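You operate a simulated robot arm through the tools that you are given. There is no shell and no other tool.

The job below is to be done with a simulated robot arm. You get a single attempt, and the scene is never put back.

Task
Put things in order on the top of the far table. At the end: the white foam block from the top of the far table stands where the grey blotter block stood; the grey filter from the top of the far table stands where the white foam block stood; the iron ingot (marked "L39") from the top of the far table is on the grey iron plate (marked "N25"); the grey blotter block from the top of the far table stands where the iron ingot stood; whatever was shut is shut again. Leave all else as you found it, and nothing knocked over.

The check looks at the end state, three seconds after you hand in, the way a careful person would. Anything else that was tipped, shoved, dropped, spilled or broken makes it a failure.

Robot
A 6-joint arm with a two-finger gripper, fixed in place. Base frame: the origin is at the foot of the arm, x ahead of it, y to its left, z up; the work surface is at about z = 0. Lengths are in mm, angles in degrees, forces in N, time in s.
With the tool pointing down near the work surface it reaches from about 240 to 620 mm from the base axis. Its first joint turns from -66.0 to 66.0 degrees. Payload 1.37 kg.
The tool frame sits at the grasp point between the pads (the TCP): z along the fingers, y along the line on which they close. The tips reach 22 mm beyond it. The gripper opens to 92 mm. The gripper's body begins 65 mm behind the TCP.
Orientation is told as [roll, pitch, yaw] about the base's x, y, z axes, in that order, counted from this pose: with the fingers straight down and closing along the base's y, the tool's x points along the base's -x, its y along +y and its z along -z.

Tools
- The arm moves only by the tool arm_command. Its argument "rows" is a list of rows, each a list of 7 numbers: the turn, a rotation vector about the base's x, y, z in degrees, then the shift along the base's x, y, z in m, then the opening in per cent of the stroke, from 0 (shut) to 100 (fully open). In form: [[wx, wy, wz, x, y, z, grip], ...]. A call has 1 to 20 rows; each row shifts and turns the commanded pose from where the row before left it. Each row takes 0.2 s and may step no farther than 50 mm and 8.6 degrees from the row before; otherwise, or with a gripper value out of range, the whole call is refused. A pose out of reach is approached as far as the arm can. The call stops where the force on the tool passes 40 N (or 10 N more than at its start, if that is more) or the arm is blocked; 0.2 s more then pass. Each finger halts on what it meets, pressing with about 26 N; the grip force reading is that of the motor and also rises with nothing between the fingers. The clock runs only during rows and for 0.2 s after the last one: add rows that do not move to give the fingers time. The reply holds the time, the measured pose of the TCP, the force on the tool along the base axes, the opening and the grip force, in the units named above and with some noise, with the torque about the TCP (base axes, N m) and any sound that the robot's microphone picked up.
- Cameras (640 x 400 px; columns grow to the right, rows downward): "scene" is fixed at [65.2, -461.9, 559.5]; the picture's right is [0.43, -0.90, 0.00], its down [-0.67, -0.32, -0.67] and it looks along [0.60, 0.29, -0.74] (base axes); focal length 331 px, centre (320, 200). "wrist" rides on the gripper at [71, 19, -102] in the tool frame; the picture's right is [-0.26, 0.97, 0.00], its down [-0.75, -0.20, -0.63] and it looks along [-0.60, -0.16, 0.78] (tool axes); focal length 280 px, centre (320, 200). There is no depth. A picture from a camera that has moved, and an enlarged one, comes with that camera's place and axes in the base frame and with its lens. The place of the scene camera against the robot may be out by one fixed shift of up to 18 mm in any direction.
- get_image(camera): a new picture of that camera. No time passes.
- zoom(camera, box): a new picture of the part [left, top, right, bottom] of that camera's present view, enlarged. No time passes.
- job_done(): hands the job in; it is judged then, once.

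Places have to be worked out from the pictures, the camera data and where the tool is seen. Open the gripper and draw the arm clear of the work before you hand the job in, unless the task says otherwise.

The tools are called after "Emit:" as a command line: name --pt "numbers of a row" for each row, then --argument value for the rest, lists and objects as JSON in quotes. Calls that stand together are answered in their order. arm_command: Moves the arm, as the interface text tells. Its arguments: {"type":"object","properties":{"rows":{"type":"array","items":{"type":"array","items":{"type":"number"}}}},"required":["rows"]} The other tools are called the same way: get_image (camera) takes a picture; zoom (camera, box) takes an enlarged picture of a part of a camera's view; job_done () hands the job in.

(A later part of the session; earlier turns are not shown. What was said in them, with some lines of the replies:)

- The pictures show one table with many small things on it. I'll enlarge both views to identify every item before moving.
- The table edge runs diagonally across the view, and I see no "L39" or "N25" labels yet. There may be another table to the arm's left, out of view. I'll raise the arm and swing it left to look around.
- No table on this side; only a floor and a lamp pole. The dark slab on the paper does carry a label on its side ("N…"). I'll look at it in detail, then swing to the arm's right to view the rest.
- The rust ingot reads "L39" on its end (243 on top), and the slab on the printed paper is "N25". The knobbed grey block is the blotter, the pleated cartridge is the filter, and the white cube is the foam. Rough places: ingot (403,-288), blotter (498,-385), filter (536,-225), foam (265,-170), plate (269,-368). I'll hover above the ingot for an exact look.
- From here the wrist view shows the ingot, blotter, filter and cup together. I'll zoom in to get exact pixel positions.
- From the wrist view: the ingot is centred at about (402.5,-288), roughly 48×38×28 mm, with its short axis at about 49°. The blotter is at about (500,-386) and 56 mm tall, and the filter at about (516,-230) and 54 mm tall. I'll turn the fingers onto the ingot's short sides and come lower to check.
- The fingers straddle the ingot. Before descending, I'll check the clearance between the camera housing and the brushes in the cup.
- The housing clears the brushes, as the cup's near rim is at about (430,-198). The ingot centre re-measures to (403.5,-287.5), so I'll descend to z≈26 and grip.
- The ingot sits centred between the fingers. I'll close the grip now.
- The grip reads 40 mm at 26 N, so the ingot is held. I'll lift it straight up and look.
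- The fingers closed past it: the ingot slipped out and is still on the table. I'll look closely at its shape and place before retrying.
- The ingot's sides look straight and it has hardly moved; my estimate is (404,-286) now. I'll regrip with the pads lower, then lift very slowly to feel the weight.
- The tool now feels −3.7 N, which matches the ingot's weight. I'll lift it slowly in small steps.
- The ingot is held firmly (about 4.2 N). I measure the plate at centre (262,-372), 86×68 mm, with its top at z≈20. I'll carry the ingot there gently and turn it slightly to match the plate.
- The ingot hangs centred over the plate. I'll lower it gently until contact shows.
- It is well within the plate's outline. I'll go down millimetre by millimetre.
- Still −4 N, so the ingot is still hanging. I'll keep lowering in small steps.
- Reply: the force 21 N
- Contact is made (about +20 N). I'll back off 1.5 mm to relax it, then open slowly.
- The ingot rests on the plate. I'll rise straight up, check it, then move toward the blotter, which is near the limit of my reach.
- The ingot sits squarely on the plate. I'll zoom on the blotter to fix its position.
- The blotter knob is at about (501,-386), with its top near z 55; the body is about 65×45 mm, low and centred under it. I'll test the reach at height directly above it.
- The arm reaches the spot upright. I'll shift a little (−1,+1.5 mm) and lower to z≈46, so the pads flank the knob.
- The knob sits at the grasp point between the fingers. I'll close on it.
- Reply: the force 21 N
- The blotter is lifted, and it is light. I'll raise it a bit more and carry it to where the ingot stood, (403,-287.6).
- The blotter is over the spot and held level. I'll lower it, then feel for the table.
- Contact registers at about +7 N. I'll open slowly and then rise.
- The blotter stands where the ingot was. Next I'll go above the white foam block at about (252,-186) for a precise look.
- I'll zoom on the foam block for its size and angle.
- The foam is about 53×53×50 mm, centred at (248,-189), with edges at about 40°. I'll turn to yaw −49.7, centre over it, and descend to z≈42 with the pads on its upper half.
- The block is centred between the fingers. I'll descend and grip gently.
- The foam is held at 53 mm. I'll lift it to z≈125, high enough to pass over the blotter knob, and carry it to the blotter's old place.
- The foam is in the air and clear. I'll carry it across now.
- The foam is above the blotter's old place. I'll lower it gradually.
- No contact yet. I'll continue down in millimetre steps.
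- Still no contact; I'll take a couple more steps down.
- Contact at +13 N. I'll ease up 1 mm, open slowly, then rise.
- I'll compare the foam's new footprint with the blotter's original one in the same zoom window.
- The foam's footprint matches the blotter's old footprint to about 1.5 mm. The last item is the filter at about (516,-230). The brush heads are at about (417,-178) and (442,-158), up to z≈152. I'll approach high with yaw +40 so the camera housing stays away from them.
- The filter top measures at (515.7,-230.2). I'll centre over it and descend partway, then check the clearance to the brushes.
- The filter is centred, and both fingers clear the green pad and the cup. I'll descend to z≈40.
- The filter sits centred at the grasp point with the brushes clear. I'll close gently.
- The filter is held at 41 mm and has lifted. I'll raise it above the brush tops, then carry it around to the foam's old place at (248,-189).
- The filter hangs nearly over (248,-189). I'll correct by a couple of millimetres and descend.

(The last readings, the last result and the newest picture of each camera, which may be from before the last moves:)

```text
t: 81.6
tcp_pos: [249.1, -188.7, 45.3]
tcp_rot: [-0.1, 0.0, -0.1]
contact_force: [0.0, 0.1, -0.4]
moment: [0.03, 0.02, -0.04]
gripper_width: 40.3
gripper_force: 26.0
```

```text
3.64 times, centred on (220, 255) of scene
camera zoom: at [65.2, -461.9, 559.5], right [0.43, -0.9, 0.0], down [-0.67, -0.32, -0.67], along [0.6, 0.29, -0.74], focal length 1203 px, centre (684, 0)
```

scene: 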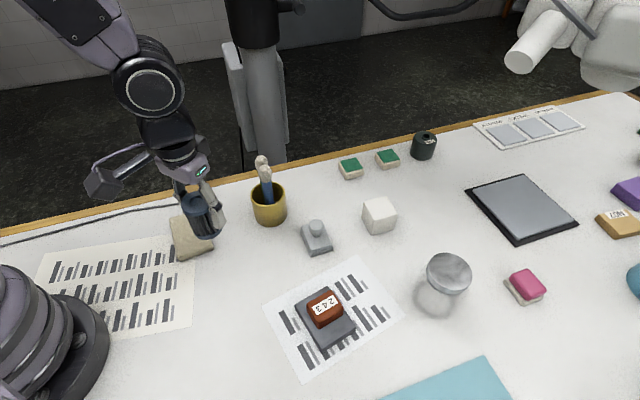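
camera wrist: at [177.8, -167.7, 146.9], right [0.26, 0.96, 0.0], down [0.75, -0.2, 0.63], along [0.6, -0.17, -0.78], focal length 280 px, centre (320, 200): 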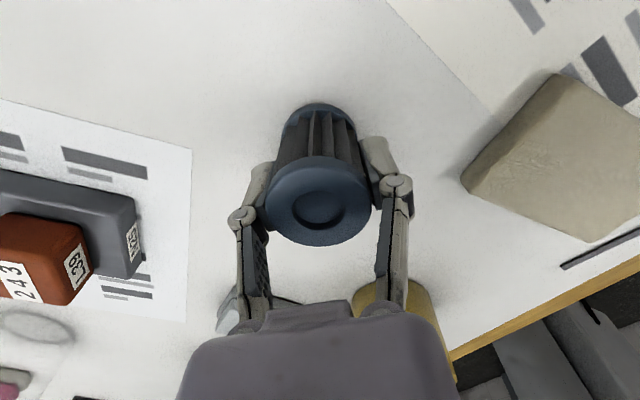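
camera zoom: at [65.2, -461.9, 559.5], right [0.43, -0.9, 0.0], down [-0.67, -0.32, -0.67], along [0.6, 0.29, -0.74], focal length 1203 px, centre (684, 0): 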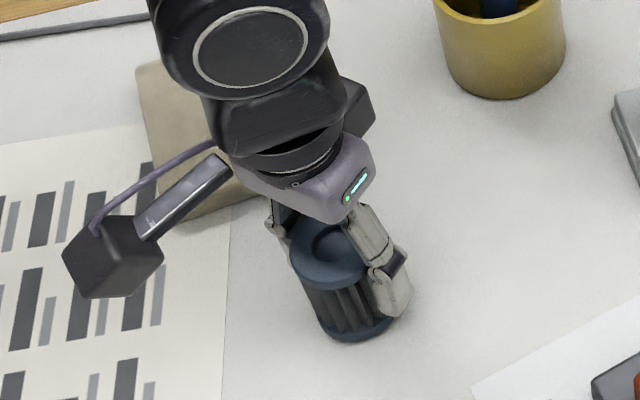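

It is just above the table. I'll feel for contact in 1 mm steps.

Emit:
arm_command --pt "0 0 0 0 0 -0.001 35" --pt "0 0 0 0 0 -0.001 35" --pt "0 0 0 0 0 0 35"

Emit:
arm_command --pt "0 0 0 0 0 -0.001 35" --pt "0 0 0 0 0 0 35"

Emit:
arm_command --pt "0 0 0 0 0 -0.001 35" --pt "0 0 0 0 0 0 35"

```text
t: 82.4
tcp_pos: [249.0, -189.3, 42.6]
tcp_rot: [-0.1, 0.0, 0.0]
contact_force: [0.5, -0.2, -0.7]
moment: [-0.02, 0.0, -0.02]
gripper_width: 40.5
gripper_force: 26.4
```

```text
t: 83.0
tcp_pos: [248.2, -189.0, 41.8]
tcp_rot: [-0.1, -0.1, 0.0]
contact_force: [0.7, 0.0, -0.3]
moment: [-0.02, 0.01, -0.01]
gripper_width: 40.4
gripper_force: 25.7
```

```text
t: 83.6
tcp_pos: [249.0, -189.8, 42.1]
tcp_rot: [-0.1, 0.0, 0.0]
contact_force: [-0.5, -0.4, -1.1]
moment: [0.0, -0.01, -0.02]
gripper_width: 40.2
gripper_force: 26.1
```

No contact yet, so I'll keep stepping down.

Emit:
arm_command --pt "0 0 0 0 0 -0.001 35" --pt "0 0 0 0 0 0 35"

Emit:
arm_command --pt "0 0 0 0 0 -0.001 35" --pt "0 0 0 0 0 0 35"

```text
t: 84.2
tcp_pos: [249.3, -189.8, 39.8]
tcp_rot: [-0.1, -0.1, -0.1]
contact_force: [-2.7, -0.3, 12.0]
moment: [0.01, 0.07, 0.01]
gripper_width: 40.6
gripper_force: 26.5
```

```text
t: 84.8
tcp_pos: [249.6, -189.4, 38.4]
tcp_rot: [-0.2, -0.2, 0.0]
contact_force: [1.6, 5.8, 21.3]
moment: [0.15, -0.01, 0.01]
gripper_width: 40.2
gripper_force: 26.0
```

Contact is made. I'll ease up 1.5 mm, open slowly, and rise.

Emit:
arm_command --pt "0 0 0 0 0 0.001 35" --pt "0 0 0 0 0 0.0005 35" --pt "0 0 0 0 0 0 45" --pt "0 0 0 0 0 0 48" --pt "0 0 0 0 0 0 54" --pt "0 0 0 0 0 0 62" --pt "0 0 0 0 0 0 72" --pt "0 0 0 0 0 0 80" --pt "0 0 0 0 0 0 80"

Emit:
arm_command --pt "0 0 0 0 0 0.01 80" --pt "0 0 0 0 0 0.03 80" --pt "0 0 0 0 0 0.04 80" --pt "0 0 0 0 0 0.045 80" --pt "0 0 0 0 0 0.045 80" --pt "0 0 0 0 0 0 80"

Emit:
get_image --camera "wrist"

Emit:
get_image --camera "scene"

Emit:
zoom --camera "scene" --box '[150, 200, 290, 310]'

```text
t: 86.8
tcp_pos: [248.4, -189.7, 39.8]
tcp_rot: [-0.1, -0.1, 0.0]
contact_force: [0.5, -0.1, 0.5]
moment: [0.0, 0.0, 0.01]
gripper_width: 73.5
gripper_force: 0.0
```

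```text
t: 88.2
tcp_pos: [250.9, -186.2, 211.6]
tcp_rot: [-0.2, 0.0, 0.0]
contact_force: [0.9, -0.7, 1.1]
moment: [-0.01, 0.02, -0.01]
gripper_width: 73.6
gripper_force: 0.0
```

```text
taken
camera wrist: at [179.8, -166.5, 313.8], right [0.26, 0.96, 0.0], down [0.75, -0.2, 0.63], along [0.6, -0.17, -0.78], focal length 280 px, centre (320, 200)
```

wrist: 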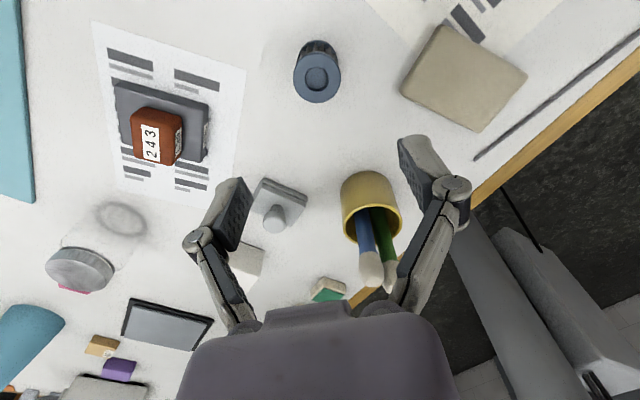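

```text
taken
```

scene: 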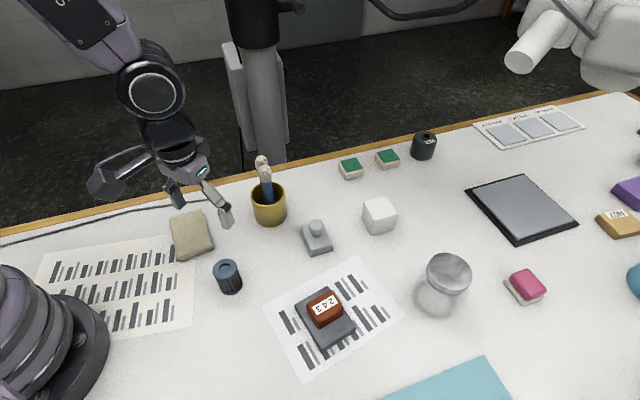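

```text
3.64 times, centred on (220, 255) of scene
camera zoom: at [65.2, -461.9, 559.5], right [0.43, -0.9, 0.0], down [-0.67, -0.32, -0.67], along [0.6, 0.29, -0.74], focal length 1203 px, centre (684, 0)
```

zoom: 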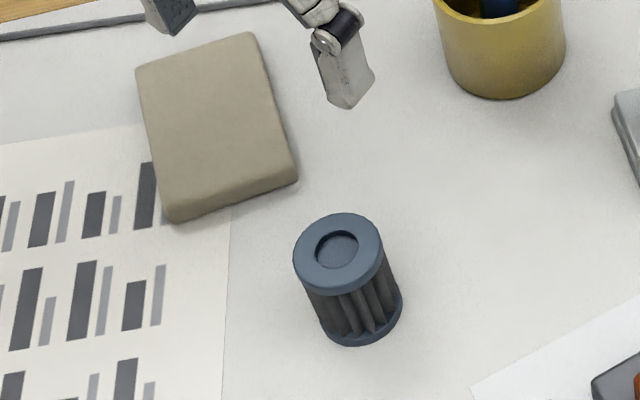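

The filter stands on the foam's old spot; its base centre matches the prediction. I'll open fully, draw the arm up and away near the starting pose, and take a last look.

Emit:
arm_command --pt "0 0 0 0 0 0.045 100" --pt "0 0 0 0 0 0.045 100" --pt "0 0 0 0.013 -0.03 0 100" --pt "0 0 0 0.013 -0.03 0 100" --pt "0 0 0 0.013 -0.03 0 100" --pt "0 0 0 0.012 -0.03 0 100" --pt "0 0 0 0 0 0 100"

Emit:
get_image --camera "scene"

Emit:
get_image --camera "wrist"

Emit:
zoom --camera "scene" --box '[180, 160, 420, 360]'

```text
t: 89.8
tcp_pos: [299.7, -310.6, 301.0]
tcp_rot: [-0.1, 0.0, 0.1]
contact_force: [0.4, 0.4, -1.0]
moment: [0.03, 0.0, -0.02]
gripper_width: 92.0
gripper_force: 0.2
```

```text
taken
```

scene: 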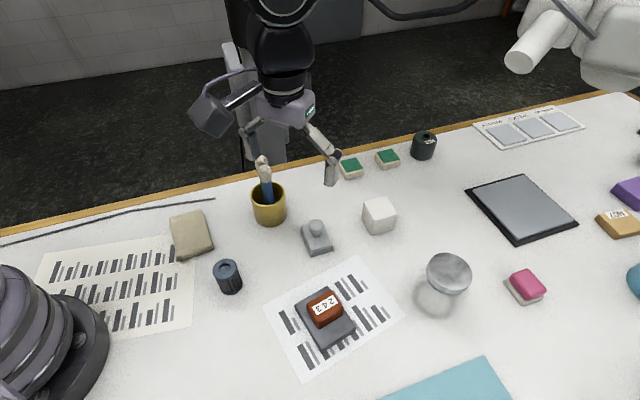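

```text
taken
camera wrist: at [228.6, -288.4, 402.3], right [0.26, 0.96, 0.0], down [0.75, -0.2, 0.63], along [0.6, -0.17, -0.78], focal length 280 px, centre (320, 200)
```

wrist: 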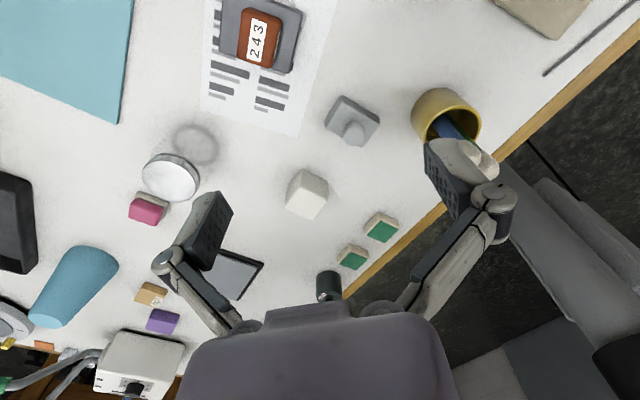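

```text
2.00 times, centred on (300, 260) of scene
camera zoom: at [65.2, -462.0, 559.5], right [0.43, -0.9, 0.0], down [-0.67, -0.32, -0.67], along [0.6, 0.29, -0.74], focal length 662 px, centre (360, 80)
```

zoom: 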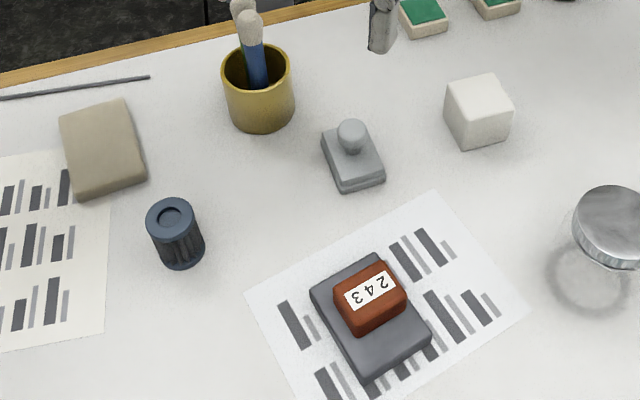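

All four items stand in their places, nothing else has moved, and the gripper is open and clear of the work. I'm handing in the job.

Emit:
job_done

```text
The job is handed in.
```

I moved all four items to where you wanted them and handed the job in. In the last pictures, nothing else looks moved or knocked over.

- **Iron ingot (L39):** it sits flat on the grey iron plate (N25), well inside the plate's edges. My first grip slipped as I lifted. The ingot stayed upright on the table and shifted by 1–3 mm at most, and the second grip held.
- **Grey blotter block:** it stands where the ingot stood. I set it by the ingot's measured centre and left it turned as it was, so its long side lies across the way the ingot lay.
- **White foam block:** it stands where the blotter stood. Its footprint matches the old one to about 1.5 mm.
- **Grey filter:** it stands upright where the foam block stood, centred on that spot as far as the pictures show.

I saw nothing on the table that opens or shuts, so I had nothing to close. The gripper is open, and the arm is raised clear of the table near its starting position.
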